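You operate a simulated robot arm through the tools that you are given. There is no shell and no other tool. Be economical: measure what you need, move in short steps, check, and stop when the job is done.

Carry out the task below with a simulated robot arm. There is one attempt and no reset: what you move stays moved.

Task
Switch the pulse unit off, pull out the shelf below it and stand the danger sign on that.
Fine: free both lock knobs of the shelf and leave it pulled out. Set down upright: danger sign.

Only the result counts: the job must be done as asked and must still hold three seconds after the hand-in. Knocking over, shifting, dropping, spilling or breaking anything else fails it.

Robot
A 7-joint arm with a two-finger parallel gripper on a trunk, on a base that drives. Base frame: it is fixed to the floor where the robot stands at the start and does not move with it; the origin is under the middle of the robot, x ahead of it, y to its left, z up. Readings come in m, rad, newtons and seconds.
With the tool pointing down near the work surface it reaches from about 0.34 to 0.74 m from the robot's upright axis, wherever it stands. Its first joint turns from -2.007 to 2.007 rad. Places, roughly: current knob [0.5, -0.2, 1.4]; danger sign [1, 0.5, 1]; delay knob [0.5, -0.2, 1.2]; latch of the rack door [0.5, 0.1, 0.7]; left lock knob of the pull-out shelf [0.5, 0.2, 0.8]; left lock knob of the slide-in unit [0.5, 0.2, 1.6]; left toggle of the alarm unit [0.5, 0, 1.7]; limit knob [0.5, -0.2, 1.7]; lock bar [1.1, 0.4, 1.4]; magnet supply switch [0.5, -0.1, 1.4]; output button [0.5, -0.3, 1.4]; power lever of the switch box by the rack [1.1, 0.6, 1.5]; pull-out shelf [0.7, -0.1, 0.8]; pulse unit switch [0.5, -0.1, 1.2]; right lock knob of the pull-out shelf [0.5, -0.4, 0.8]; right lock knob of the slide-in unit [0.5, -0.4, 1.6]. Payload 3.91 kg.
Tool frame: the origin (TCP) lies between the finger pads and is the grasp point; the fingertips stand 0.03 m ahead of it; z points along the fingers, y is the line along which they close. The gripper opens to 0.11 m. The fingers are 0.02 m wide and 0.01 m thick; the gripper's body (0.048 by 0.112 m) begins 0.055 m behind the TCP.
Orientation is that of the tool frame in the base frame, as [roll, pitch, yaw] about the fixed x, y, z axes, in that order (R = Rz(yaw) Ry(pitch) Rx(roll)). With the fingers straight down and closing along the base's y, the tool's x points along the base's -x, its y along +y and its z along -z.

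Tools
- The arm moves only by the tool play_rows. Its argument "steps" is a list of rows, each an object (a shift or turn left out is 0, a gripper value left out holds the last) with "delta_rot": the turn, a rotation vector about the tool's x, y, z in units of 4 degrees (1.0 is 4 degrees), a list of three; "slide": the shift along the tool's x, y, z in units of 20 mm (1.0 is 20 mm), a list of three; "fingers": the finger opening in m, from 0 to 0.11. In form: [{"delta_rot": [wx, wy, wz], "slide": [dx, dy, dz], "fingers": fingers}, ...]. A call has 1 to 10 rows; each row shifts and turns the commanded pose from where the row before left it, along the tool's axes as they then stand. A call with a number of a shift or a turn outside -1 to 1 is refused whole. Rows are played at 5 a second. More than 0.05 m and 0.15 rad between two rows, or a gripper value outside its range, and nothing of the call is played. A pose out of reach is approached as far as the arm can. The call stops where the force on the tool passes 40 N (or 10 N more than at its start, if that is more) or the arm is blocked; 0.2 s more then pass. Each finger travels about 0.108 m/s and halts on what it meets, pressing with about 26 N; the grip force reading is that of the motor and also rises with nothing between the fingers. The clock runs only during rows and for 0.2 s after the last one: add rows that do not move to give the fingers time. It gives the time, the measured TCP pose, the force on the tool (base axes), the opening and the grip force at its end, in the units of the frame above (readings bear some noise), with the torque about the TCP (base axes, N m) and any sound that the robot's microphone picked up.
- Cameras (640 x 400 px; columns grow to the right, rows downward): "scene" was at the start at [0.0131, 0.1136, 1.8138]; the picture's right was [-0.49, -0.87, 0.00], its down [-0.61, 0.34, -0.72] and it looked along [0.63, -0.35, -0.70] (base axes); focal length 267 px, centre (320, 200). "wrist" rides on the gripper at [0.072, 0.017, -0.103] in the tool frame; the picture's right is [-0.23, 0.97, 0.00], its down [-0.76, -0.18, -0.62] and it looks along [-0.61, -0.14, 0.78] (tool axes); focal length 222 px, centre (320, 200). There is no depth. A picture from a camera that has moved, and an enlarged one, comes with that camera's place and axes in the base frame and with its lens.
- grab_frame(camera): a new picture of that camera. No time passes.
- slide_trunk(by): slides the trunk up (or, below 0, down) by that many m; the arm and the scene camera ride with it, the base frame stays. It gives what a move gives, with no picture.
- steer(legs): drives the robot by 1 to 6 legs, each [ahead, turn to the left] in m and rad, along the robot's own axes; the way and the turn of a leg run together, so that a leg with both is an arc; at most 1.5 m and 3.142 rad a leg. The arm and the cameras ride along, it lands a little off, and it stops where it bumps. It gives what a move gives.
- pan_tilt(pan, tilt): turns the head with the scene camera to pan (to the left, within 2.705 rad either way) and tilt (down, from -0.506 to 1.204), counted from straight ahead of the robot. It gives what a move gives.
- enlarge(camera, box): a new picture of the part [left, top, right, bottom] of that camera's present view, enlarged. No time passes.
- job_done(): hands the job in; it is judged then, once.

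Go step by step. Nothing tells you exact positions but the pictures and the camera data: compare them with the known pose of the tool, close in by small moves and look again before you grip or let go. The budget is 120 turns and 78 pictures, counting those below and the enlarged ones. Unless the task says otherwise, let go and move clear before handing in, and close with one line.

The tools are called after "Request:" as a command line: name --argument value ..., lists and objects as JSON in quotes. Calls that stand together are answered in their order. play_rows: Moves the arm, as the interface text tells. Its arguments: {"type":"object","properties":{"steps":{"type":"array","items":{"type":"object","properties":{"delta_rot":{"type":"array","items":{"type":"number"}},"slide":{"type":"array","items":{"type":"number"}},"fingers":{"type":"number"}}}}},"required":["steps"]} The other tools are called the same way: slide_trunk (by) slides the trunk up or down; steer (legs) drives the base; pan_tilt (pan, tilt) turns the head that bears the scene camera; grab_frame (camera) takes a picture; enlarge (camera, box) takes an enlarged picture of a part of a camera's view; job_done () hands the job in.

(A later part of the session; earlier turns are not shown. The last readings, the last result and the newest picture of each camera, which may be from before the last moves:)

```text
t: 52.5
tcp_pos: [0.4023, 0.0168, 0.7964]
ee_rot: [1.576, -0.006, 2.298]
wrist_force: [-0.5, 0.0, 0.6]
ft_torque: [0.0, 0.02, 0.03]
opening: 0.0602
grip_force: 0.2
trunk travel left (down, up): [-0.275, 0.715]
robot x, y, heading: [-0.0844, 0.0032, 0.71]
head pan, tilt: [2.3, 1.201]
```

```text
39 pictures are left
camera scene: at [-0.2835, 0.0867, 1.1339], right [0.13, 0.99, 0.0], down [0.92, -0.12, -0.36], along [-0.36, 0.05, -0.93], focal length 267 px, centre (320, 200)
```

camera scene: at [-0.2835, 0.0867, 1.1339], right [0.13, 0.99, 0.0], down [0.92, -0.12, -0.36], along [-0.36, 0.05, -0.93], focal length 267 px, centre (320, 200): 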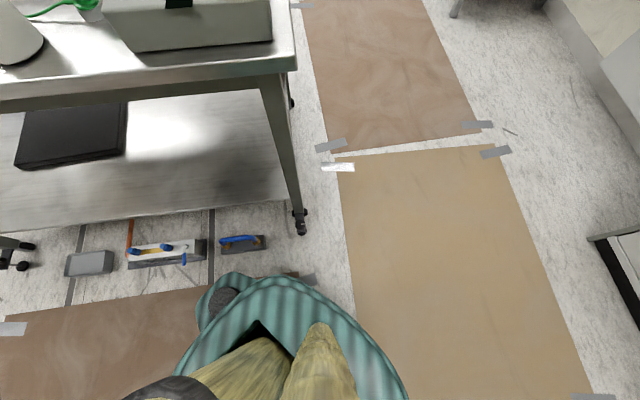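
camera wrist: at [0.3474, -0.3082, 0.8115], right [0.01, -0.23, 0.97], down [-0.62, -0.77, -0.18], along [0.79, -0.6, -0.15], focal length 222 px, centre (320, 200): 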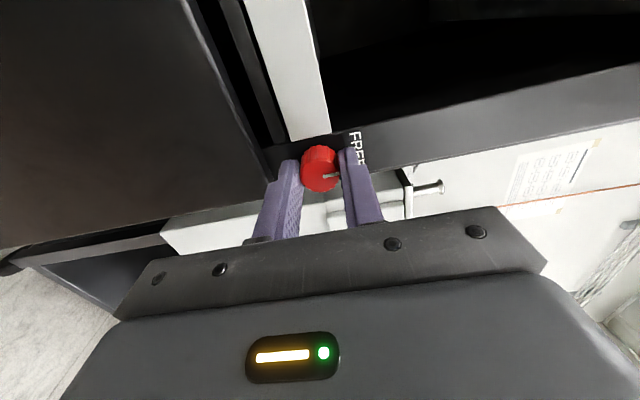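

The hand is close to the shelf handle, which is the likeliest obstacle. I retract it further and try the turn again.

Request:
play_rows --steps '[{"slide": [0, 0, -1]}, {"slide": [0, 0, -1]}, {"slide": [0, 0, -1]}, {"slide": [0, 0, -1]}, {"slide": [0, 0, -1]}]'

Request:
steer --legs '[[0, 0.86]]'

```text
t: 53.8
tcp_pos: [0.3276, -0.0496, 0.7959]
ee_rot: [1.577, -0.005, 2.299]
wrist_force: [-0.2, -0.4, 0.6]
ft_torque: [0.01, 0.01, 0.04]
opening: 0.06
grip_force: 0.1
trunk travel left (down, up): [-0.275, 0.715]
robot x, y, heading: [-0.0835, -0.0001, 0.714]
head pan, tilt: [2.3, 1.201]
```

```text
t: 54.5
tcp_pos: [0.3268, -0.05, 0.7969]
ee_rot: [1.576, -0.002, 2.303]
wrist_force: [-0.4, -0.3, 0.6]
ft_torque: [-0.03, 0.0, -0.01]
opening: 0.0603
grip_force: 0.0
trunk travel left (down, up): [-0.275, 0.715]
robot x, y, heading: [-0.0818, -0.0004, 0.719]
head pan, tilt: [2.3, 1.201]
stopped in leg 1: the robot was blocked; the commanded pose is now the measured one
```

The block is not the hand, so it must be the base against the table behind. I drive a little ahead along this heading and then turn further.

Request:
steer --legs '[[0.07, 0], [0, 0.85]]'

```text
t: 58.7
tcp_pos: [0.2797, 0.3218, 0.798]
ee_rot: [1.577, -0.004, -3.137]
wrist_force: [0.3, -0.5, 0.6]
ft_torque: [0.01, 0.0, 0.06]
opening: 0.0604
grip_force: 0.1
trunk travel left (down, up): [-0.275, 0.715]
robot x, y, heading: [-0.0309, 0.0502, 1.564]
head pan, tilt: [2.3, 1.201]
```

Now the robot faces left. I drive on to y ≈ 0.5, turn back toward the rack and look.

Request:
steer --legs '[[0.45, 0], [0, -1.564], [-0.08, 0]]'

Request:
pan_tilt --pan -0.5 --tilt 0.6

Request:
grab_frame --camera "scene"

```text
t: 68.1
tcp_pos: [0.1622, 0.1752, 0.7968]
ee_rot: [1.576, -0.005, 1.558]
wrist_force: [-0.8, -0.5, 0.1]
ft_torque: [-0.04, -0.02, 0.02]
opening: 0.06
grip_force: 0.1
trunk travel left (down, up): [-0.275, 0.715]
robot x, y, heading: [-0.1034, 0.4953, -0.035]
head pan, tilt: [2.3, 1.201]
```

```text
t: 70.6
tcp_pos: [0.1625, 0.1749, 0.7965]
ee_rot: [1.577, -0.005, 1.559]
wrist_force: [0.0, 0.3, 0.3]
ft_torque: [0.0, -0.01, 0.01]
opening: 0.0599
grip_force: 0.0
trunk travel left (down, up): [-0.275, 0.715]
robot x, y, heading: [-0.1081, 0.488, -0.033]
head pan, tilt: [-0.499, 0.6]
```

```text
38 pictures are left
camera scene: at [-0.0828, 0.6011, 1.1784], right [-0.51, -0.86, 0.0], down [-0.49, 0.29, -0.82], along [0.71, -0.42, -0.57], focal length 267 px, centre (320, 200)
```

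scene: 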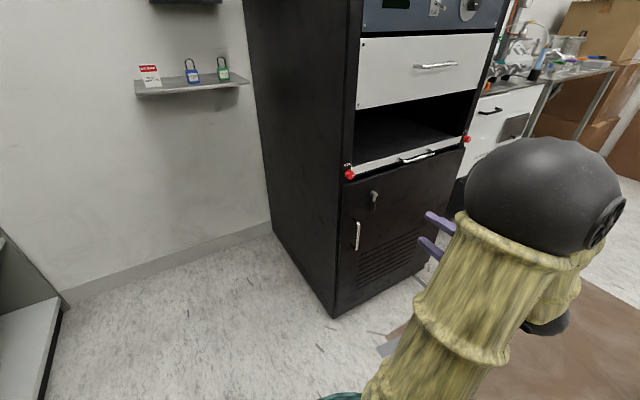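

The left knob shows at about [0.475, 0.175, 0.792], straight ahead of the tool. I advance to a short standoff.

Request:
play_rows --steps '[{"delta_rot": [0, 0.27, 0], "slide": [0, 0, 1]}, {"slide": [0, 0, 1]}, {"slide": [0, 0, 1]}, {"slide": [0, 0, 1]}, {"slide": [0, 0, 1]}, {"slide": [0, 0, 1]}, {"slide": [0, 0, 1]}, {"slide": [0, 0, 1]}, {"slide": [0, 0, 1]}, {"slide": [0, 0, 1]}]'

Request:
grab_frame --camera "wrist"

Request:
enlarge --camera "scene" --box '[300, 140, 380, 200]'

```text
t: 72.8
tcp_pos: [0.3627, 0.1741, 0.7971]
ee_rot: [1.577, -0.006, 1.577]
wrist_force: [-0.7, 0.1, 0.5]
ft_torque: [-0.03, -0.03, -0.02]
opening: 0.0601
grip_force: 0.2
trunk travel left (down, up): [-0.275, 0.715]
robot x, y, heading: [-0.1052, 0.4935, -0.031]
head pan, tilt: [-0.499, 0.6]
```

```text
37 pictures are left
camera wrist: at [0.2597, 0.2469, 0.8137], right [0.01, -0.23, 0.97], down [-0.62, -0.77, -0.18], along [0.79, -0.6, -0.15], focal length 222 px, centre (320, 200)
```

wrist: 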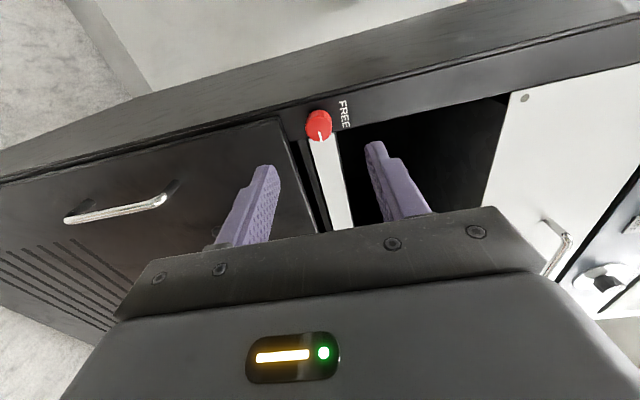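

```text
6.67 times, centred on (340, 170) of scene
camera zoom: at [-0.0829, 0.601, 1.1784], right [-0.51, -0.86, 0.0], down [-0.49, 0.29, -0.83], along [0.71, -0.42, -0.56], focal length 1777 px, centre (187, 400)
```

zoom: 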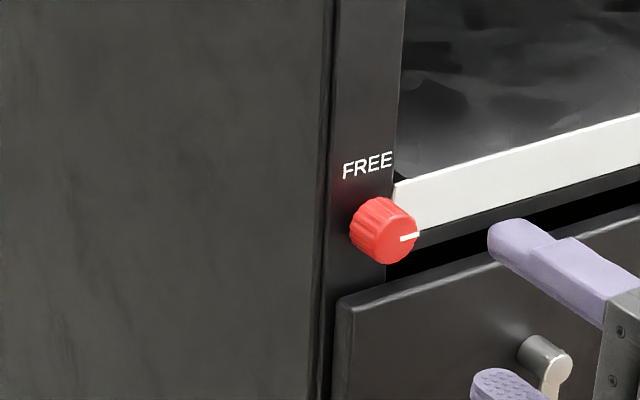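

Well aligned: knob at [0.475, 0.174, 0.794]. I advance, fingers above and below the knob, and close.

Request:
play_rows --steps '[{"fingers": 0.05, "slide": [0, -0.15, 0.9]}, {"slide": [0, 0, 0.9]}, {"slide": [0, 0, 0.9]}, {"slide": [0, 0, 0.9]}, {"slide": [0, 0, 0.8]}, {"fingers": 0.02}, {"fingers": 0.02}, {"fingers": 0.02}]'

Request:
grab_frame --camera "wrist"

```text
t: 74.0
tcp_pos: [0.4417, 0.1764, 0.7915]
ee_rot: [1.581, -0.007, 1.576]
wrist_force: [-22.9, 10.7, 3.7]
ft_torque: [0.33, 0.67, 0.11]
opening: 0.0485
grip_force: 0.1
trunk travel left (down, up): [-0.275, 0.715]
robot x, y, heading: [-0.1082, 0.4928, -0.034]
head pan, tilt: [-0.499, 0.6]
stopped in row 5: the force on the tool passed its limit at 54 N (the readings are from after the stop); the commanded pose is now the measured one
```

```text
35 pictures are left
camera wrist: at [0.3383, 0.2485, 0.8093], right [0.01, -0.23, 0.97], down [-0.62, -0.76, -0.18], along [0.78, -0.6, -0.15], focal length 222 px, centre (320, 200)
```

wrist: 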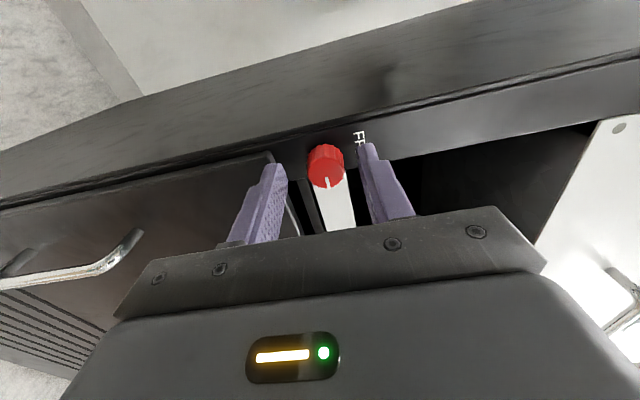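

The lower finger touched the rack door. I back off, narrow the opening, raise 3 mm and advance again.

Request:
play_rows --steps '[{"slide": [0.0, 0.2, -0.8], "fingers": 0.034}, {"fingers": 0.034}, {"slide": [0, 0, 0.6]}, {"slide": [0, 0, 0.5]}, {"slide": [0, 0, 0.2]}, {"fingers": 0.015}, {"fingers": 0.015}]'

Request:
grab_frame --camera "wrist"

```text
t: 75.6
tcp_pos: [0.4542, 0.1747, 0.793]
ee_rot: [1.584, -0.007, 1.576]
wrist_force: [-2.5, -0.2, -0.7]
ft_torque: [0.02, -0.95, -0.16]
opening: 0.0257
grip_force: 44.7
trunk travel left (down, up): [-0.275, 0.715]
robot x, y, heading: [-0.1067, 0.492, -0.032]
head pan, tilt: [-0.499, 0.6]
```

```text
34 pictures are left
camera wrist: at [0.3518, 0.2473, 0.8125], right [0.01, -0.23, 0.97], down [-0.62, -0.76, -0.18], along [0.78, -0.6, -0.15], focal length 222 px, centre (320, 200)
```

wrist: 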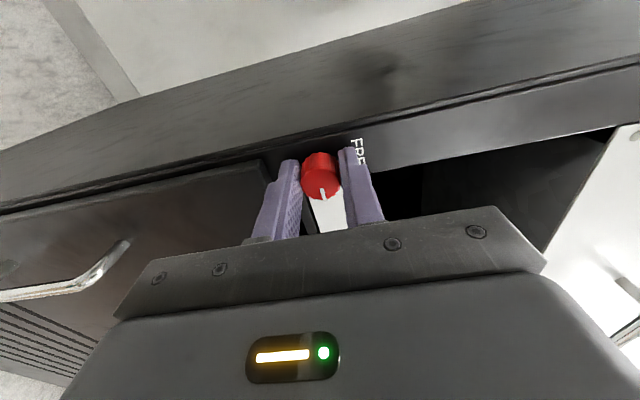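

The knob is gripped. I turn it counter-clockwise a quarter turn.

Request:
play_rows --steps '[{"delta_rot": [0, 0, -1], "slide": [0, 0, -0.1]}, {"delta_rot": [0, 0, -1]}, {"delta_rot": [0, 0, -1]}, {"delta_rot": [0, 0, -1]}, {"delta_rot": [0, 0, -1]}, {"delta_rot": [0, 0, -1]}, {"delta_rot": [0, 0, -1]}, {"delta_rot": [0, 0, -1]}, {"delta_rot": [0, 0, -1]}, {"delta_rot": [0, 0, -1]}]'

Request:
play_rows --steps '[{"delta_rot": [0, 0, -1]}, {"delta_rot": [0, 0, -1]}, {"delta_rot": [0, 0, -1]}, {"delta_rot": [0, 0, -1]}, {"delta_rot": [0, 0, -1]}, {"delta_rot": [0, 0, -1]}, {"delta_rot": [0, 0, -1]}, {"delta_rot": [0, 0, -1]}, {"delta_rot": [0, 0, -1]}, {"delta_rot": [0, 0, -1]}]'

Request:
play_rows --steps '[{"delta_rot": [0, 0, -1]}, {"delta_rot": [0, 0, -1]}, {"delta_rot": [0, 0, -0.6]}]'

Request:
grab_frame --camera "wrist"

```text
t: 77.8
tcp_pos: [0.4538, 0.1739, 0.7925]
ee_rot: [1.588, 0.693, 1.586]
wrist_force: [34.1, -12.2, 9.2]
ft_torque: [0.0, -0.65, 0.12]
opening: 0.0257
grip_force: 44.9
trunk travel left (down, up): [-0.275, 0.715]
robot x, y, heading: [-0.1072, 0.4866, -0.029]
head pan, tilt: [-0.499, 0.6]
```

```text
t: 80.0
tcp_pos: [0.4529, 0.1726, 0.7912]
ee_rot: [1.661, 1.388, 1.663]
wrist_force: [20.3, -18.5, -5.1]
ft_torque: [0.05, -0.69, -0.03]
opening: 0.0257
grip_force: 44.7
trunk travel left (down, up): [-0.275, 0.715]
robot x, y, heading: [-0.1062, 0.4915, -0.029]
head pan, tilt: [-0.499, 0.6]
```

```text
t: 80.8
tcp_pos: [0.4525, 0.1727, 0.7912]
ee_rot: [3.032, 1.555, 3.031]
wrist_force: [14.6, -20.6, -5.5]
ft_torque: [0.17, 1.11, -0.08]
opening: 0.0254
grip_force: 45.3
trunk travel left (down, up): [-0.275, 0.715]
robot x, y, heading: [-0.1048, 0.4899, -0.029]
head pan, tilt: [-0.499, 0.6]
```

```text
33 pictures are left
camera wrist: at [0.3491, 0.1901, 0.7203], right [0.0, 0.97, 0.23], down [-0.61, -0.18, 0.77], along [0.79, -0.14, 0.59], focal length 222 px, centre (320, 200)
```

wrist: 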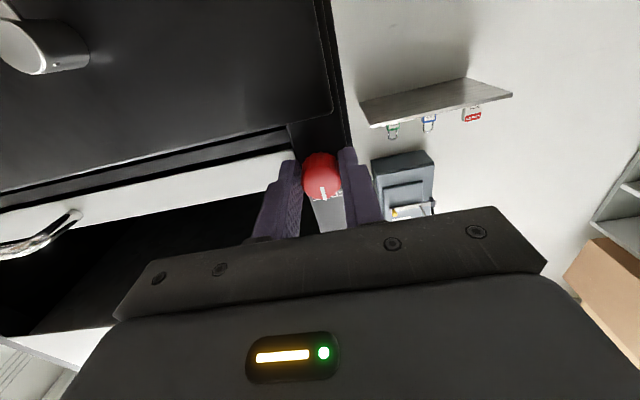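

The mark now points to FREE. I let go, back off and view the handle.

Request:
play_rows --steps '[{"fingers": 0.05}, {"fingers": 0.05}, {"slide": [0, 0, -1]}, {"slide": [0, 0, -1]}, {"slide": [0, 0, -1]}, {"slide": [0, 0, -1]}, {"slide": [0, 0, -1]}]'

Request:
enlarge --camera "scene" --box '[320, 120, 480, 220]'

```text
t: 82.4
tcp_pos: [0.3514, 0.1757, 0.7946]
ee_rot: [-3.129, 1.558, -3.126]
wrist_force: [1.1, 0.3, 0.3]
ft_torque: [-0.01, 0.0, -0.02]
opening: 0.0502
grip_force: 0.1
trunk travel left (down, up): [-0.275, 0.715]
robot x, y, heading: [-0.1044, 0.4918, -0.036]
head pan, tilt: [-0.499, 0.6]
```

```text
4.00 times, centred on (400, 170) of scene
camera zoom: at [-0.0827, 0.601, 1.1784], right [-0.51, -0.86, 0.0], down [-0.49, 0.29, -0.82], along [0.71, -0.42, -0.57], focal length 1066 px, centre (0, 320)
```

zoom: 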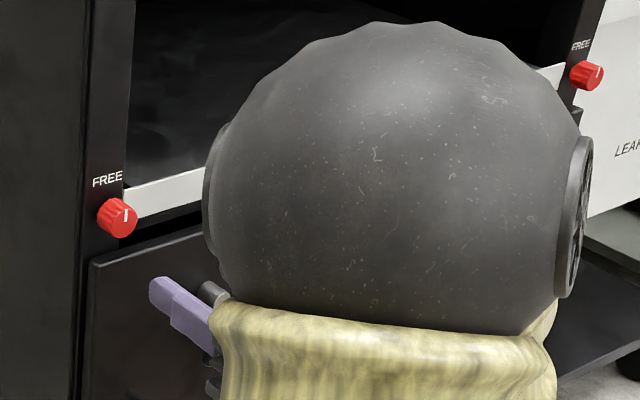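

Both knobs are free. The shelf handle bar is at about [0.447, -0.094, 0.792]; I move there while rolling the gripper so the fingers close above and below the bar.

Request:
play_rows --steps '[{"delta_rot": [0, 0, 1], "slide": [-0.02, -0.6, 0]}, {"delta_rot": [0, 0, 1], "slide": [-0.06, -0.6, 0]}, {"delta_rot": [0, 0, 1], "slide": [-0.1, -0.59, 0]}, {"delta_rot": [0, 0, 1], "slide": [-0.15, -0.58, 0]}, {"delta_rot": [0, 0, 1], "slide": [-0.19, -0.57, 0]}, {"delta_rot": [0, 0, 1], "slide": [-0.22, -0.56, 0]}, {"delta_rot": [0, 0, 1], "slide": [-0.26, -0.54, 0]}, {"delta_rot": [0, 0, 1], "slide": [-0.3, -0.52, 0]}, {"delta_rot": [0, 0, 1], "slide": [-0.34, -0.5, 0]}, {"delta_rot": [0, 0, 1], "slide": [-0.37, -0.47, 0]}]'

Request:
play_rows --steps '[{"delta_rot": [0, 0, 1], "slide": [-0.4, -0.45, 0]}, {"delta_rot": [0, 0, 1], "slide": [-0.43, -0.42, 0]}, {"delta_rot": [0, 0, 1], "slide": [-0.46, -0.39, 0]}, {"delta_rot": [0, 0, 1], "slide": [-0.49, -0.35, 0]}, {"delta_rot": [0, 0, 1], "slide": [-0.51, -0.32, 0]}, {"delta_rot": [0, 0, 1], "slide": [-0.53, -0.28, 0]}, {"delta_rot": [0, 0, 1], "slide": [-0.55, -0.24, 0]}, {"delta_rot": [0, 0, 1], "slide": [-0.56, -0.21, 0]}, {"delta_rot": [0, 0, 1], "slide": [-0.58, -0.17, 0]}, {"delta_rot": [0, 0, 1], "slide": [-0.59, -0.12, 0]}]'

Request:
play_rows --steps '[{"delta_rot": [0, 0, 1], "slide": [-0.59, -0.08, 0]}, {"delta_rot": [0, 0, 1], "slide": [-0.6, -0.04, 0]}, {"delta_rot": [0, 0, 0.4], "fingers": 0.05}]'

Request:
grab_frame --camera "wrist"

```text
t: 84.6
tcp_pos: [0.352, 0.0546, 0.7989]
ee_rot: [1.591, 0.87, 1.59]
wrist_force: [0.3, 1.1, 0.1]
ft_torque: [-0.02, -0.01, -0.07]
opening: 0.0499
grip_force: 0.0
trunk travel left (down, up): [-0.275, 0.715]
robot x, y, heading: [-0.1028, 0.4898, -0.032]
head pan, tilt: [-0.499, 0.6]
```

```text
t: 86.8
tcp_pos: [0.3521, -0.0653, 0.8036]
ee_rot: [1.583, 0.173, 1.575]
wrist_force: [-0.6, 0.1, -0.5]
ft_torque: [-0.01, 0.02, 0.01]
opening: 0.0501
grip_force: 0.1
trunk travel left (down, up): [-0.275, 0.715]
robot x, y, heading: [-0.1071, 0.4916, -0.031]
head pan, tilt: [-0.499, 0.6]
```

```text
t: 87.6
tcp_pos: [0.3536, -0.0906, 0.8042]
ee_rot: [1.583, 0.005, 1.575]
wrist_force: [0.0, -0.2, 0.6]
ft_torque: [-0.02, -0.02, -0.01]
opening: 0.0502
grip_force: 0.0
trunk travel left (down, up): [-0.275, 0.715]
robot x, y, heading: [-0.1039, 0.4852, -0.037]
head pan, tilt: [-0.499, 0.6]
```

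```text
31 pictures are left
camera wrist: at [0.2516, -0.0171, 0.8207], right [0.01, -0.22, 0.97], down [-0.62, -0.77, -0.17], along [0.78, -0.6, -0.15], focal length 222 px, centre (320, 200)
```

wrist: 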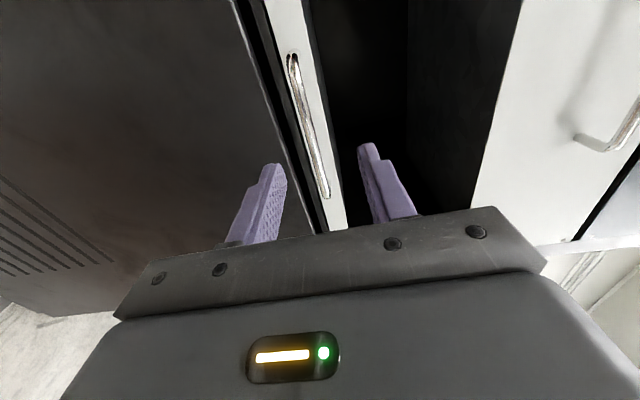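

The bar lies 11 mm below the tool centre. I narrow the opening, lower, advance and grip the bar.

Request:
play_rows --steps '[{"slide": [0, -0.53, 0.5], "fingers": 0.034}, {"slide": [0, 0, 1]}, {"slide": [0, 0, 1]}, {"slide": [0, 0, 1]}, {"slide": [0, 0, 0.9]}, {"fingers": 0.0}, {"fingers": 0.0}, {"fingers": 0.0}]'

Request:
grab_frame --camera "wrist"

```text
t: 89.4
tcp_pos: [0.4416, -0.0891, 0.791]
ee_rot: [1.585, 0.006, 1.576]
wrist_force: [-0.3, 2.4, -3.3]
ft_torque: [0.35, 0.04, 0.06]
opening: 0.0099
grip_force: 44.9
trunk travel left (down, up): [-0.275, 0.715]
robot x, y, heading: [-0.1041, 0.487, -0.029]
head pan, tilt: [-0.499, 0.6]
```

```text
30 pictures are left
camera wrist: at [0.3388, -0.0164, 0.8096], right [0.01, -0.22, 0.97], down [-0.62, -0.77, -0.17], along [0.78, -0.6, -0.15], focal length 222 px, centre (320, 200)
```

wrist: 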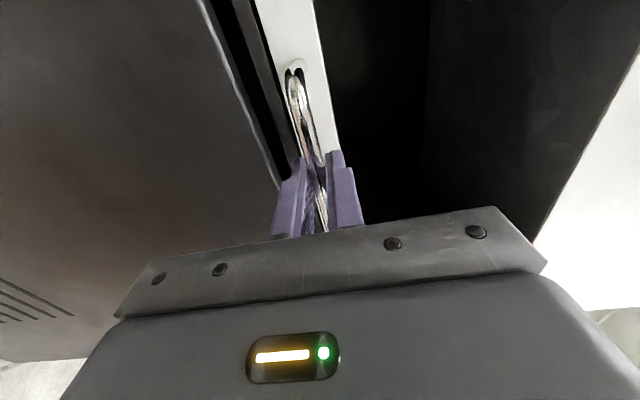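

The bar is firmly held (opening 10 mm). I pull straight back along -x.

Request:
play_rows --steps '[{"slide": [0, 0, -0.5]}, {"slide": [0, 0, -1]}, {"slide": [0, 0, -1]}, {"slide": [0, 0, -1]}, {"slide": [0, 0, -1]}, {"slide": [0, 0, -1]}, {"slide": [0, 0, -1]}, {"slide": [0, 0, -1]}, {"slide": [0, 0, -1]}, {"slide": [0, 0, -1]}]'

Request:
grab_frame --camera "scene"

```text
t: 91.6
tcp_pos: [0.2512, -0.0894, 0.7918]
ee_rot: [1.589, 0.004, 1.577]
wrist_force: [-0.3, 26.0, -21.1]
ft_torque: [0.37, 0.15, -0.62]
opening: 0.0099
grip_force: 44.8
trunk travel left (down, up): [-0.275, 0.715]
robot x, y, heading: [-0.1052, 0.4922, -0.032]
head pan, tilt: [-0.499, 0.6]
```

```text
29 pictures are left
camera scene: at [-0.0818, 0.6017, 1.1782], right [-0.51, -0.86, 0.0], down [-0.49, 0.29, -0.82], along [0.71, -0.42, -0.57], focal length 267 px, centre (320, 200)
```

scene: 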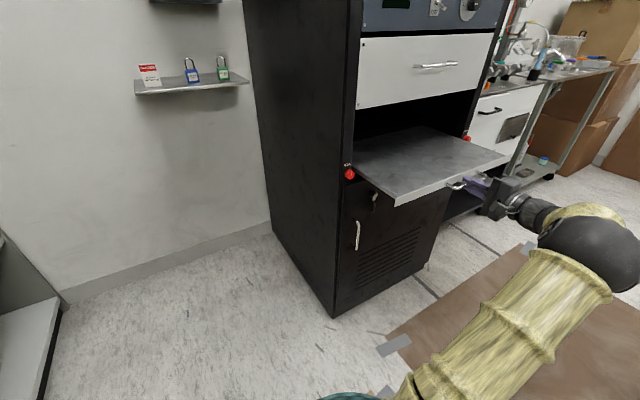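

The shelf is out about 0.19 m. I pull on until it meets its stop.

Request:
play_rows --steps '[{"slide": [0, 0, -1]}, {"slide": [0, 0, -1]}, {"slide": [0, 0, -1]}, {"slide": [0, 0, -0.8]}, {"slide": [0, 0, -0.6]}]'

```text
t: 92.8
tcp_pos: [0.1622, -0.0897, 0.7924]
ee_rot: [1.592, 0.003, 1.576]
wrist_force: [0.0, 25.6, -31.3]
ft_torque: [0.22, 0.22, -0.75]
opening: 0.0099
grip_force: 45.2
trunk travel left (down, up): [-0.275, 0.715]
robot x, y, heading: [-0.104, 0.4915, -0.037]
head pan, tilt: [-0.499, 0.6]
```

Request:
play_rows --steps '[{"slide": [0, 0, -0.5]}, {"slide": [0, 0, -0.5]}]'

Request:
grab_frame --camera "scene"

```text
t: 93.4
tcp_pos: [0.1438, -0.0896, 0.7919]
ee_rot: [1.589, 0.002, 1.577]
wrist_force: [-1.3, 21.2, -36.0]
ft_torque: [0.23, 0.25, -0.62]
opening: 0.0096
grip_force: 45.6
trunk travel left (down, up): [-0.275, 0.715]
robot x, y, heading: [-0.1051, 0.4894, -0.03]
head pan, tilt: [-0.499, 0.6]
```

```text
28 pictures are left
camera scene: at [-0.0819, 0.6002, 1.1784], right [-0.51, -0.86, 0.0], down [-0.49, 0.29, -0.82], along [0.71, -0.42, -0.57], focal length 267 px, centre (320, 200)
```

scene: 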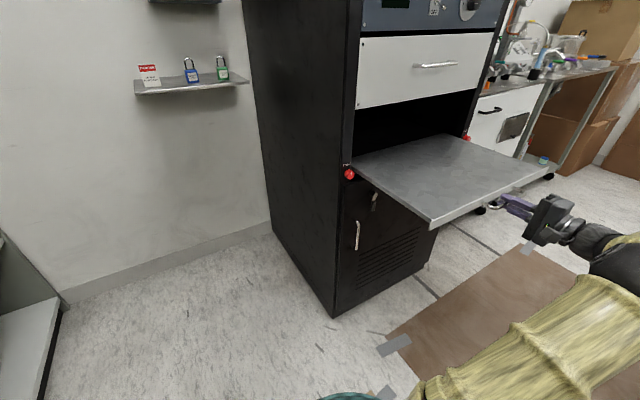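

The shelf is out 0.30 m and clear of the rack; that is well pulled out. I release the handle, back off and raise the hand.

Request:
play_rows --steps '[{"fingers": 0.05}, {"fingers": 0.05}, {"slide": [0, 0, -1]}, {"slide": [0, 0, -1]}, {"slide": [0, 0, -1]}, {"slide": [0, 0, -1]}]'

Request:
slide_trunk --by 0.3

Request:
grab_frame --camera "scene"

Request:
enlarge --camera "scene" --box '[110, 120, 270, 220]'

```text
t: 94.8
tcp_pos: [0.0636, -0.0898, 0.7976]
ee_rot: [1.583, 0.007, 1.578]
wrist_force: [1.0, -0.6, 0.5]
ft_torque: [-0.04, -0.01, 0.0]
opening: 0.05
grip_force: 0.0
trunk travel left (down, up): [-0.275, 0.715]
robot x, y, heading: [-0.1082, 0.4903, -0.031]
head pan, tilt: [-0.499, 0.6]
```

```text
t: 97.8
tcp_pos: [0.0626, -0.0913, 1.0964]
ee_rot: [1.583, 0.007, 1.575]
wrist_force: [0.7, -1.1, -0.2]
ft_torque: [-0.01, 0.03, 0.01]
opening: 0.0502
grip_force: 0.1
trunk travel left (down, up): [-0.575, 0.415]
robot x, y, heading: [-0.1054, 0.4889, -0.028]
head pan, tilt: [-0.499, 0.6]
```

```text
27 pictures are left
camera scene: at [-0.0831, 0.601, 1.4784], right [-0.51, -0.86, 0.0], down [-0.49, 0.29, -0.82], along [0.71, -0.42, -0.57], focal length 267 px, centre (320, 200)
```

scene: 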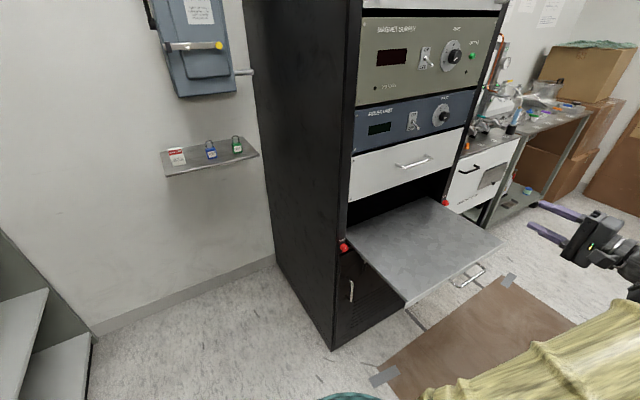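

```text
4.00 times, centred on (190, 170) of scene
camera zoom: at [-0.0831, 0.601, 1.4784], right [-0.51, -0.86, 0.0], down [-0.49, 0.29, -0.82], along [0.71, -0.42, -0.57], focal length 1066 px, centre (840, 320)
```

zoom: 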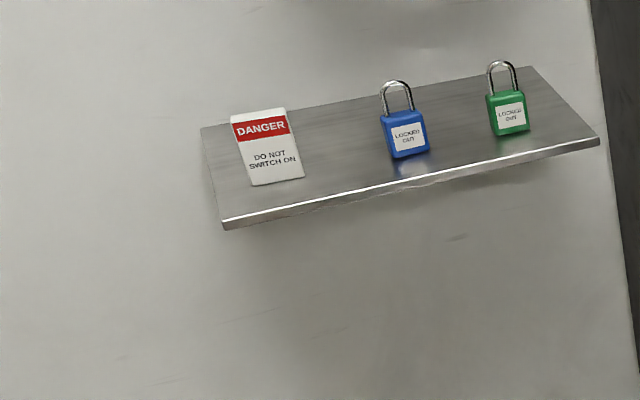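

The sign stands at about [1.03, 0.60, 0.98], some 62 mm wide, facing the robot. I tuck the hand in front of the robot while rolling it back, then drive over there.

Request:
play_rows --steps '[{"delta_rot": [0, 0, -1], "slide": [0.9, 0.04, 0.7]}, {"delta_rot": [0, 0, -1], "slide": [0.89, 0.1, 0.7]}, {"delta_rot": [0, 0, -1], "slide": [0.88, 0.16, 0.7]}, {"delta_rot": [0, 0, -1], "slide": [0.87, 0.22, 0.7]}, {"delta_rot": [0, 0, -1], "slide": [0.85, 0.28, 0.7]}, {"delta_rot": [0, 0, -1], "slide": [0.83, 0.34, 0.7]}, {"delta_rot": [0, 0, -1], "slide": [0.8, 0.4, 0.7]}, {"delta_rot": [0, 0, -1], "slide": [0.77, 0.46, 0.7]}, {"delta_rot": [0, 0, -1], "slide": [0.74, 0.51, 0.7]}, {"delta_rot": [0, 0, -1], "slide": [0.7, 0.56, 0.7]}]'

Request:
play_rows --steps '[{"delta_rot": [0, 0, -1], "slide": [0.66, 0.61, 0.7]}, {"delta_rot": [0, 0, -1], "slide": [0.62, 0.65, 0.7]}, {"delta_rot": [0, 0, -1], "slide": [0.57, 0.69, 0.7]}, {"delta_rot": [0, 0, -1], "slide": [0.52, 0.73, 0.7]}, {"delta_rot": [0, 0, -1], "slide": [0.47, 0.77, 0.7]}, {"delta_rot": [0, 0, -1], "slide": [0.41, 0.8, 0.7]}, {"delta_rot": [0, 0, -1], "slide": [0.35, 0.83, 0.7]}, {"delta_rot": [0, 0, -1], "slide": [0.29, 0.85, 0.7]}, {"delta_rot": [0, 0, -1], "slide": [0.23, 0.87, 0.7]}, {"delta_rot": [0, 0, -1], "slide": [0.17, 0.88, 0.7]}]'

Request:
play_rows --steps '[{"delta_rot": [0, 0, -1], "slide": [0.11, 0.9, 0]}, {"delta_rot": [0, 0, -1], "slide": [0.05, 0.9, 0]}, {"delta_rot": [0, 1, -0.5]}, {"delta_rot": [0, 1, 0]}, {"delta_rot": [0, 1, 0]}, {"delta_rot": [0, 1, 0]}, {"delta_rot": [0, 1, 0]}, {"delta_rot": [0, 1, 0]}, {"delta_rot": [0, 1, 0]}, {"delta_rot": [0, 1, 0]}]'

Request:
grab_frame --camera "scene"

```text
t: 100.0
tcp_pos: [0.2034, 0.09, 1.1033]
ee_rot: [1.587, 0.705, 1.585]
wrist_force: [0.0, -0.4, -0.1]
ft_torque: [-0.01, 0.0, -0.01]
opening: 0.0497
grip_force: 0.1
trunk travel left (down, up): [-0.575, 0.415]
robot x, y, heading: [-0.1039, 0.4891, -0.029]
head pan, tilt: [-0.499, 0.6]
```

```text
t: 102.2
tcp_pos: [0.3431, 0.2683, 1.1075]
ee_rot: [1.647, 1.405, 1.649]
wrist_force: [-0.7, -0.2, -0.3]
ft_torque: [0.0, -0.01, 0.01]
opening: 0.0502
grip_force: 0.0
trunk travel left (down, up): [-0.575, 0.415]
robot x, y, heading: [-0.1051, 0.4926, -0.034]
head pan, tilt: [-0.499, 0.6]
```

```text
t: 104.4
tcp_pos: [0.3417, 0.3053, 1.1096]
ee_rot: [-3.131, 0.998, -3.125]
wrist_force: [-0.2, 0.4, -0.5]
ft_torque: [-0.03, 0.01, 0.0]
opening: 0.0499
grip_force: 0.1
trunk travel left (down, up): [-0.575, 0.415]
robot x, y, heading: [-0.1079, 0.491, -0.027]
head pan, tilt: [-0.499, 0.6]
```

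```text
25 pictures are left
camera scene: at [-0.083, 0.6012, 1.4784], right [-0.51, -0.86, 0.0], down [-0.49, 0.29, -0.83], along [0.71, -0.42, -0.56], focal length 267 px, centre (320, 200)
```

scene: 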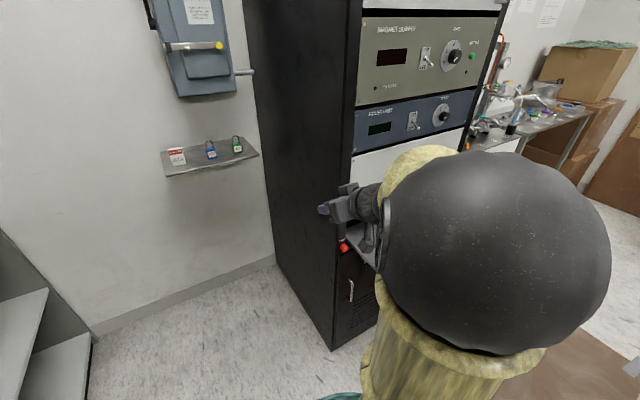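

I drive to about [0.36, 0.79] and face the sign.

Request:
steer --legs '[[0, 0.6], [0.55, 0], [0, -0.6]]'

Request:
pan_tilt --pan -0.2 --tilt 0.6

Request:
grab_frame --camera "scene"

Request:
grab_frame --camera "wrist"

```text
t: 112.6
tcp_pos: [0.806, 0.5927, 1.1088]
ee_rot: [-3.129, 0.999, -3.132]
wrist_force: [-1.2, 0.3, -0.2]
ft_torque: [-0.03, -0.04, 0.02]
opening: 0.0503
grip_force: 0.0
trunk travel left (down, up): [-0.575, 0.415]
robot x, y, heading: [0.3609, 0.7837, -0.044]
head pan, tilt: [-0.499, 0.6]
```

```text
t: 113.4
tcp_pos: [0.8045, 0.5944, 1.108]
ee_rot: [-3.13, 1.001, -3.132]
wrist_force: [-0.6, 0.1, -0.2]
ft_torque: [0.0, 0.0, -0.02]
opening: 0.0502
grip_force: 0.1
trunk travel left (down, up): [-0.575, 0.415]
robot x, y, heading: [0.3628, 0.7855, -0.042]
head pan, tilt: [-0.201, 0.6]
```

```text
24 pictures are left
camera scene: at [0.3934, 0.9168, 1.4784], right [-0.24, -0.97, 0.0], down [-0.55, 0.14, -0.82], along [0.8, -0.2, -0.57], focal length 267 px, centre (320, 200)
```

scene: 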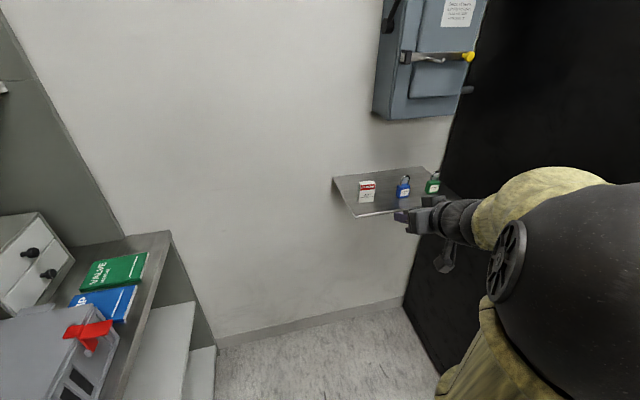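

```text
23 pictures are left
camera wrist: at [0.6809, 0.6112, 1.1036], right [0.12, 0.97, 0.18], down [-0.11, -0.17, 0.98], along [0.99, -0.14, 0.09], focal length 222 px, centre (320, 200)
```

wrist: 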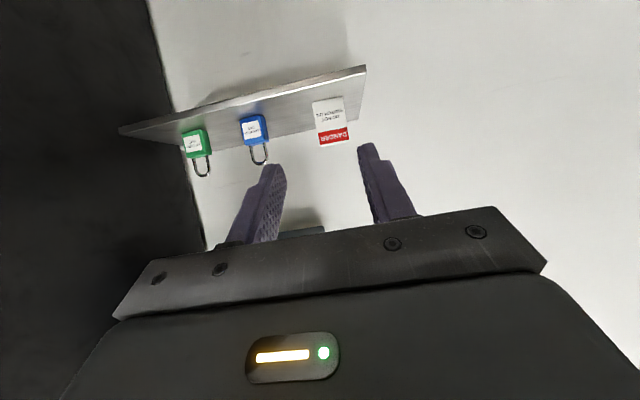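

The sign's face centre triangulates to [1.055, 0.598, 1.014], almost exactly along the tool axis. I open the fingers and come closer.

Request:
play_rows --steps '[{"fingers": 0.095, "slide": [0, 0.1, 1]}, {"slide": [0, 0.1, 1]}, {"slide": [0, 0, 1]}, {"slide": [0, 0, 1]}, {"slide": [0, 0, 1]}, {"slide": [0, 0, 1]}]'

Request:
grab_frame --camera "wrist"

Request:
enlarge --camera "scene" --box '[320, 150, 480, 250]'

```text
t: 114.8
tcp_pos: [0.9062, 0.5974, 1.0448]
ee_rot: [-3.127, 1.0, -3.133]
wrist_force: [-0.5, -0.6, 0.1]
ft_torque: [0.01, -0.02, -0.01]
opening: 0.0949
grip_force: 0.0
trunk travel left (down, up): [-0.575, 0.415]
robot x, y, heading: [0.3628, 0.7817, -0.039]
head pan, tilt: [-0.201, 0.6]
```

```text
22 pictures are left
camera wrist: at [0.7813, 0.6154, 1.0385], right [0.12, 0.97, 0.18], down [-0.11, -0.17, 0.98], along [0.99, -0.14, 0.09], focal length 222 px, centre (320, 200)
```

wrist: 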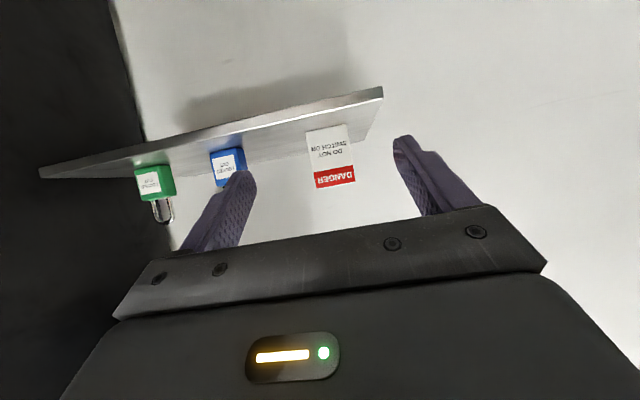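

```text
4.00 times, centred on (400, 200) of scene
camera zoom: at [0.3938, 0.9168, 1.4784], right [-0.24, -0.97, 0.0], down [-0.55, 0.14, -0.82], along [0.8, -0.2, -0.57], focal length 1066 px, centre (0, 200)
```

zoom: 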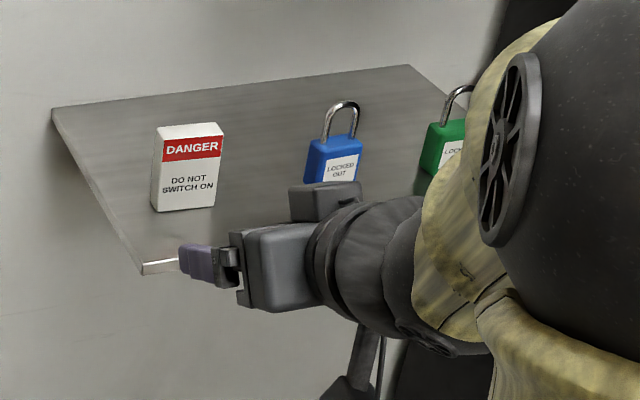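

The sign is a slab about 59 x 73 mm with its face at x ≈ 1.06, standing on z ≈ 0.977. I move in so the pads straddle it.

Request:
play_rows --steps '[{"slide": [-0.39, 0.03, 0.894]}, {"slide": [-0.39, 0.03, 0.894]}, {"slide": [-0.39, 0, 0.894]}, {"slide": [-0.39, 0, 0.894]}, {"slide": [-0.39, 0, 0.894]}, {"slide": [-0.39, 0, 0.894]}, {"slide": [-0.39, 0, 0.894]}]'

Request:
grab_frame --camera "wrist"

Request:
enlarge --camera "scene" --box '[320, 150, 480, 250]'

```text
t: 116.4
tcp_pos: [1.0419, 0.5967, 1.0199]
ee_rot: [-3.128, 0.997, -3.133]
wrist_force: [-0.3, 0.4, 0.0]
ft_torque: [0.01, 0.04, 0.03]
opening: 0.095
grip_force: 0.1
trunk travel left (down, up): [-0.575, 0.415]
robot x, y, heading: [0.3583, 0.7786, -0.041]
head pan, tilt: [-0.201, 0.6]
```

```text
20 pictures are left
camera wrist: at [0.9174, 0.6145, 1.0151], right [0.13, 0.97, 0.18], down [-0.11, -0.17, 0.98], along [0.99, -0.14, 0.09], focal length 222 px, centre (320, 200)
```

wrist: 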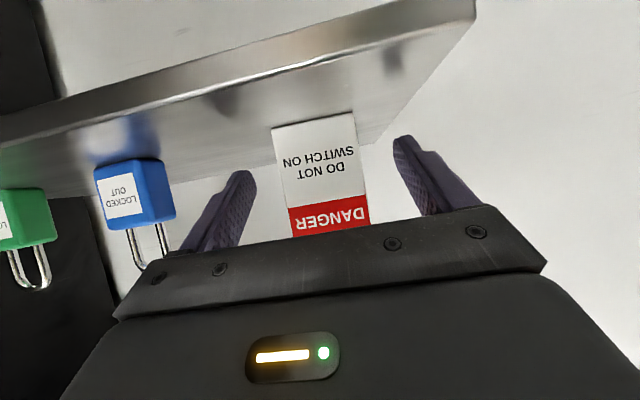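

```text
4.00 times, centred on (400, 200) of scene
camera zoom: at [0.3938, 0.9168, 1.4784], right [-0.24, -0.97, 0.0], down [-0.55, 0.14, -0.82], along [0.8, -0.2, -0.57], focal length 1066 px, centre (0, 200)
```

zoom: 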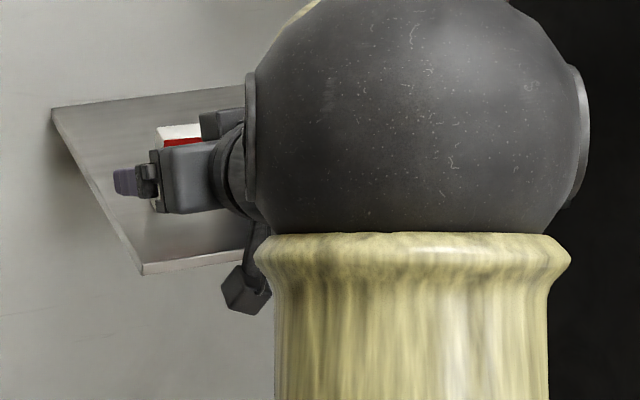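

The sign is centred between the fingers but its face is nearer x ≈ 1.07, so I go 35 mm further at the same height and close.

Request:
play_rows --steps '[{"slide": [-0.47, 0, 0.735]}, {"slide": [-0.47, 0, 0.735]}, {"fingers": 0.04}, {"fingers": 0.04}, {"fingers": 0.04}, {"fingers": 0.04}]'

Request:
grab_frame --camera "wrist"

```text
t: 117.8
tcp_pos: [1.0763, 0.5979, 1.0221]
ee_rot: [-3.13, 1.0, -3.132]
wrist_force: [-1.2, 0.6, -0.1]
ft_torque: [0.02, -0.02, -0.01]
opening: 0.05
grip_force: 25.9
trunk travel left (down, up): [-0.575, 0.415]
robot x, y, heading: [0.3566, 0.7848, -0.041]
head pan, tilt: [-0.201, 0.6]
```

```text
18 pictures are left
camera wrist: at [0.9515, 0.6153, 1.0149], right [0.12, 0.97, 0.18], down [-0.11, -0.17, 0.98], along [0.99, -0.14, 0.09], focal length 222 px, centre (320, 200)
```

wrist: 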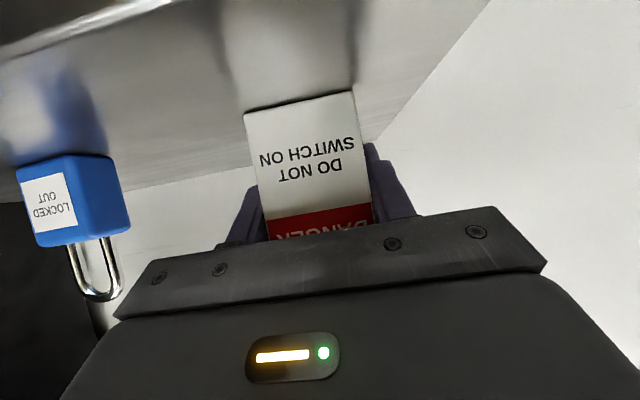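

The sign is gripped (50 mm). I lift it clear of the wall shelf and check.

Request:
play_rows --steps '[{"fingers": 0.03}, {"slide": [-0.42, 0, -0.27]}, {"slide": [-0.84, 0, -0.54]}, {"slide": [-0.84, 0, -0.54]}, {"slide": [-0.84, 0, -0.54]}, {"slide": [0, 0, 0]}]'

Request:
grab_frame --camera "wrist"

```text
t: 119.2
tcp_pos: [1.0775, 0.5974, 1.0929]
ee_rot: [-3.131, 0.999, -3.134]
wrist_force: [-0.2, -0.1, 0.1]
ft_torque: [-0.02, 0.03, -0.01]
opening: 0.0496
grip_force: 26.1
trunk travel left (down, up): [-0.575, 0.415]
robot x, y, heading: [0.3617, 0.7787, -0.043]
head pan, tilt: [-0.201, 0.6]
```

```text
17 pictures are left
camera wrist: at [0.9524, 0.616, 1.087], right [0.12, 0.97, 0.18], down [-0.11, -0.17, 0.98], along [0.99, -0.14, 0.09], focal length 222 px, centre (320, 200)
```

wrist: 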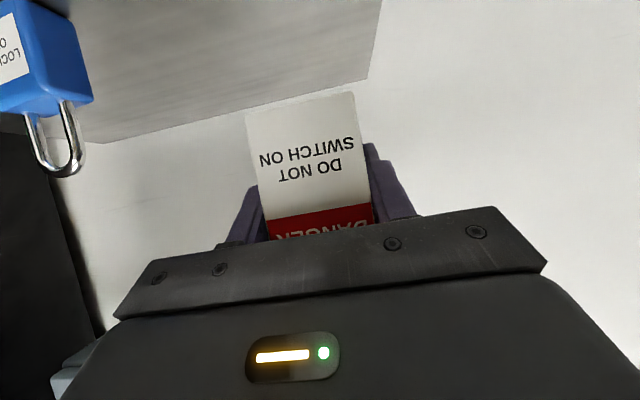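

The sign hangs upright and steady in the grip. I retract it from the wall shelf, toward the robot.

Request:
play_rows --steps '[{"slide": [0.54, 0, -0.84]}, {"slide": [0.54, 0, -0.84]}, {"slide": [0.54, 0, -0.84]}, {"slide": [0.54, 0, -0.84]}, {"slide": [0.54, 0, -0.84]}, {"slide": [0.54, 0, -0.84]}, {"slide": [0.54, 0, -0.84]}, {"slide": [0.54, 0, -0.84]}, {"slide": [0.54, 0, -0.84]}, {"slide": [0.54, 0, -0.84]}]'

Request:
play_rows --steps '[{"slide": [0.54, 0, -0.84]}, {"slide": [0.54, 0, -0.84]}, {"slide": [0.54, 0, -0.84]}, {"slide": [0.54, 0, -0.84]}]'

Request:
steer --legs '[[0, 0.6], [-0.55, 0], [0, -0.6]]'

Request:
pan_tilt --pan -0.4 --tilt 0.8

Request:
grab_frame --camera "scene"

```text
t: 121.4
tcp_pos: [0.8778, 0.5978, 1.0929]
ee_rot: [-3.13, 1.0, -3.135]
wrist_force: [-1.1, 0.8, -0.2]
ft_torque: [0.02, 0.01, 0.01]
opening: 0.0494
grip_force: 26.1
trunk travel left (down, up): [-0.575, 0.415]
robot x, y, heading: [0.3616, 0.7775, -0.043]
head pan, tilt: [-0.201, 0.6]
```

```text
t: 122.4
tcp_pos: [0.7959, 0.598, 1.0921]
ee_rot: [-3.129, 1.0, -3.132]
wrist_force: [0.2, -0.3, -1.0]
ft_torque: [-0.02, -0.01, -0.02]
opening: 0.0496
grip_force: 25.5
trunk travel left (down, up): [-0.575, 0.415]
robot x, y, heading: [0.3569, 0.7812, -0.043]
head pan, tilt: [-0.201, 0.6]
```

```text
t: 130.7
tcp_pos: [0.3435, 0.3106, 1.0924]
ee_rot: [-3.13, 0.998, -3.118]
wrist_force: [-0.3, -0.2, 0.1]
ft_torque: [0.02, -0.01, -0.03]
opening: 0.049
grip_force: 25.4
trunk travel left (down, up): [-0.575, 0.415]
robot x, y, heading: [-0.0946, 0.4876, -0.028]
head pan, tilt: [-0.201, 0.6]
```

```text
t: 131.4
tcp_pos: [0.3437, 0.3117, 1.0922]
ee_rot: [-3.129, 1.001, -3.117]
wrist_force: [-0.3, -0.9, 0.0]
ft_torque: [0.01, -0.01, -0.02]
opening: 0.0491
grip_force: 25.4
trunk travel left (down, up): [-0.575, 0.415]
robot x, y, heading: [-0.0951, 0.4893, -0.027]
head pan, tilt: [-0.4, 0.799]
```

```text
16 pictures are left
camera scene: at [-0.0774, 0.6111, 1.4616], right [-0.41, -0.91, 0.0], down [-0.65, 0.3, -0.7], along [0.64, -0.29, -0.72], focal length 267 px, centre (320, 200)
```

scene: 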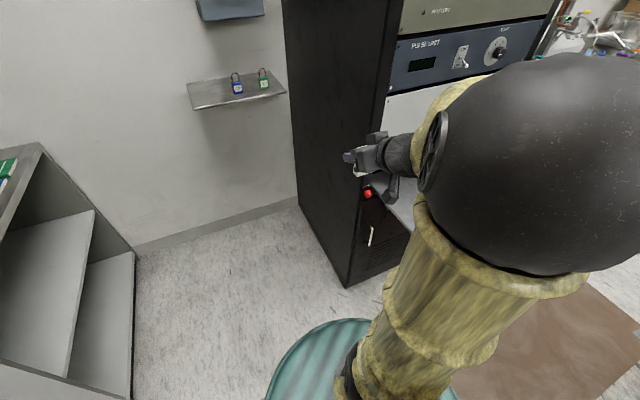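

The robot is back by the rack with the sign. I move the hand sideways over the pulled-out shelf.

Request:
play_rows --steps '[{"slide": [0, -1, 0]}, {"slide": [0, -1, 0]}, {"slide": [0, -1, 0]}, {"slide": [0, -1, 0]}, {"slide": [0, -1, 0]}, {"slide": [0, -1, 0]}, {"slide": [0, -1, 0]}, {"slide": [0, -1, 0]}, {"slide": [0, -1, 0]}, {"slide": [0, -1, 0]}]'

Request:
play_rows --steps '[{"slide": [0, -1, 0]}, {"slide": [0, -1, 0]}, {"slide": [0, -1, 0]}, {"slide": [0, -1, 0]}, {"slide": [0, -1, 0]}]'

Request:
grab_frame --camera "scene"

Request:
grab_frame --camera "wrist"

```text
t: 133.6
tcp_pos: [0.3474, 0.1115, 1.094]
ee_rot: [-3.129, 1.001, -3.118]
wrist_force: [0.6, -0.4, -0.7]
ft_torque: [-0.01, -0.03, 0.0]
opening: 0.049
grip_force: 25.9
trunk travel left (down, up): [-0.575, 0.415]
robot x, y, heading: [-0.0943, 0.4888, -0.025]
head pan, tilt: [-0.4, 0.799]
```

```text
t: 134.8
tcp_pos: [0.3474, 0.0117, 1.0945]
ee_rot: [-3.129, 1.0, -3.118]
wrist_force: [0.2, -0.1, -1.0]
ft_torque: [-0.04, -0.02, -0.01]
opening: 0.0489
grip_force: 25.5
trunk travel left (down, up): [-0.575, 0.415]
robot x, y, heading: [-0.0987, 0.4932, -0.022]
head pan, tilt: [-0.4, 0.799]
```

```text
15 pictures are left
camera scene: at [-0.0775, 0.6107, 1.4616], right [-0.41, -0.91, 0.0], down [-0.65, 0.3, -0.7], along [0.63, -0.29, -0.72], focal length 267 px, centre (320, 200)
```

scene: 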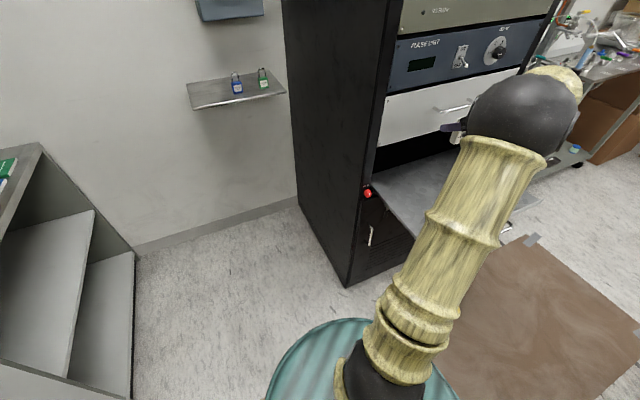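

```text
14 pictures are left
camera wrist: at [0.2223, 0.0282, 1.0891], right [0.11, 0.98, 0.18], down [-0.11, -0.17, 0.98], along [0.99, -0.13, 0.09], focal length 222 px, centre (320, 200)
```

wrist: 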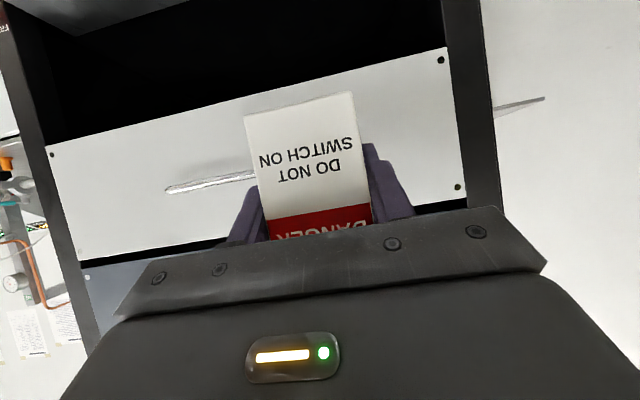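

The sign is over the shelf, clear of the drawer handle. I shift 2 cm back and lower the trunk by 0.2 m, then check the height.

Request:
play_rows --steps '[{"slide": [0.54, 0, -0.84]}]'

Request:
slide_trunk --by -0.2

Request:
grab_frame --camera "scene"

Request:
grab_frame --camera "wrist"

```text
t: 135.2
tcp_pos: [0.3274, 0.0125, 1.0948]
ee_rot: [-3.128, 1.0, -3.115]
wrist_force: [0.5, -0.3, 0.4]
ft_torque: [-0.05, 0.0, -0.01]
opening: 0.0488
grip_force: 25.9
trunk travel left (down, up): [-0.575, 0.415]
robot x, y, heading: [-0.0973, 0.4908, -0.029]
head pan, tilt: [-0.4, 0.799]
```

```text
t: 137.4
tcp_pos: [0.3275, 0.0117, 0.8951]
ee_rot: [-3.129, 0.999, -3.116]
wrist_force: [0.2, 0.7, -0.8]
ft_torque: [0.0, -0.01, 0.01]
opening: 0.0491
grip_force: 25.7
trunk travel left (down, up): [-0.375, 0.615]
robot x, y, heading: [-0.0983, 0.4904, -0.025]
head pan, tilt: [-0.4, 0.799]
```

```text
13 pictures are left
camera scene: at [-0.0775, 0.611, 1.2616], right [-0.41, -0.91, 0.0], down [-0.65, 0.3, -0.7], along [0.63, -0.29, -0.72], focal length 267 px, centre (320, 200)
```

scene: 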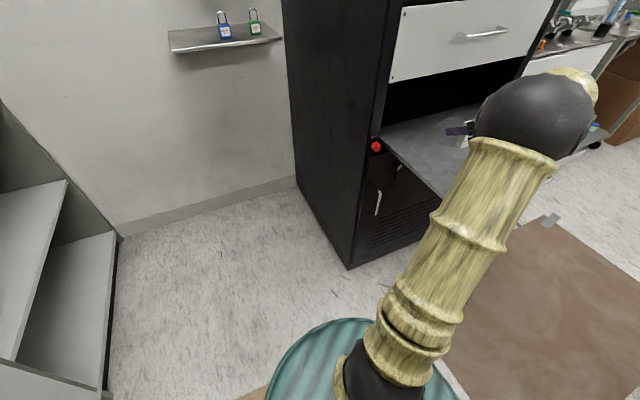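

```text
12 pictures are left
camera wrist: at [0.2021, 0.0277, 0.8889], right [0.11, 0.98, 0.18], down [-0.11, -0.17, 0.98], along [0.99, -0.13, 0.09], focal length 222 px, centre (320, 200)
```

wrist: 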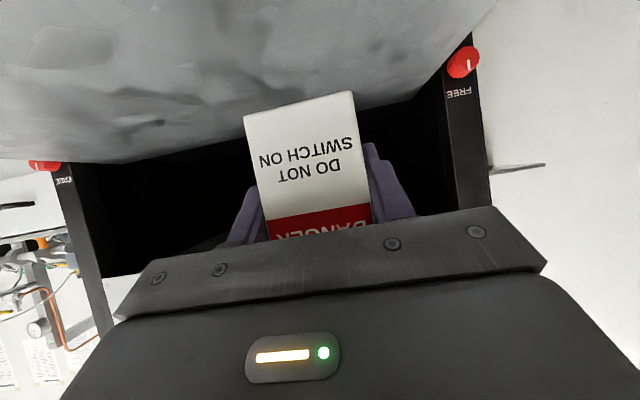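

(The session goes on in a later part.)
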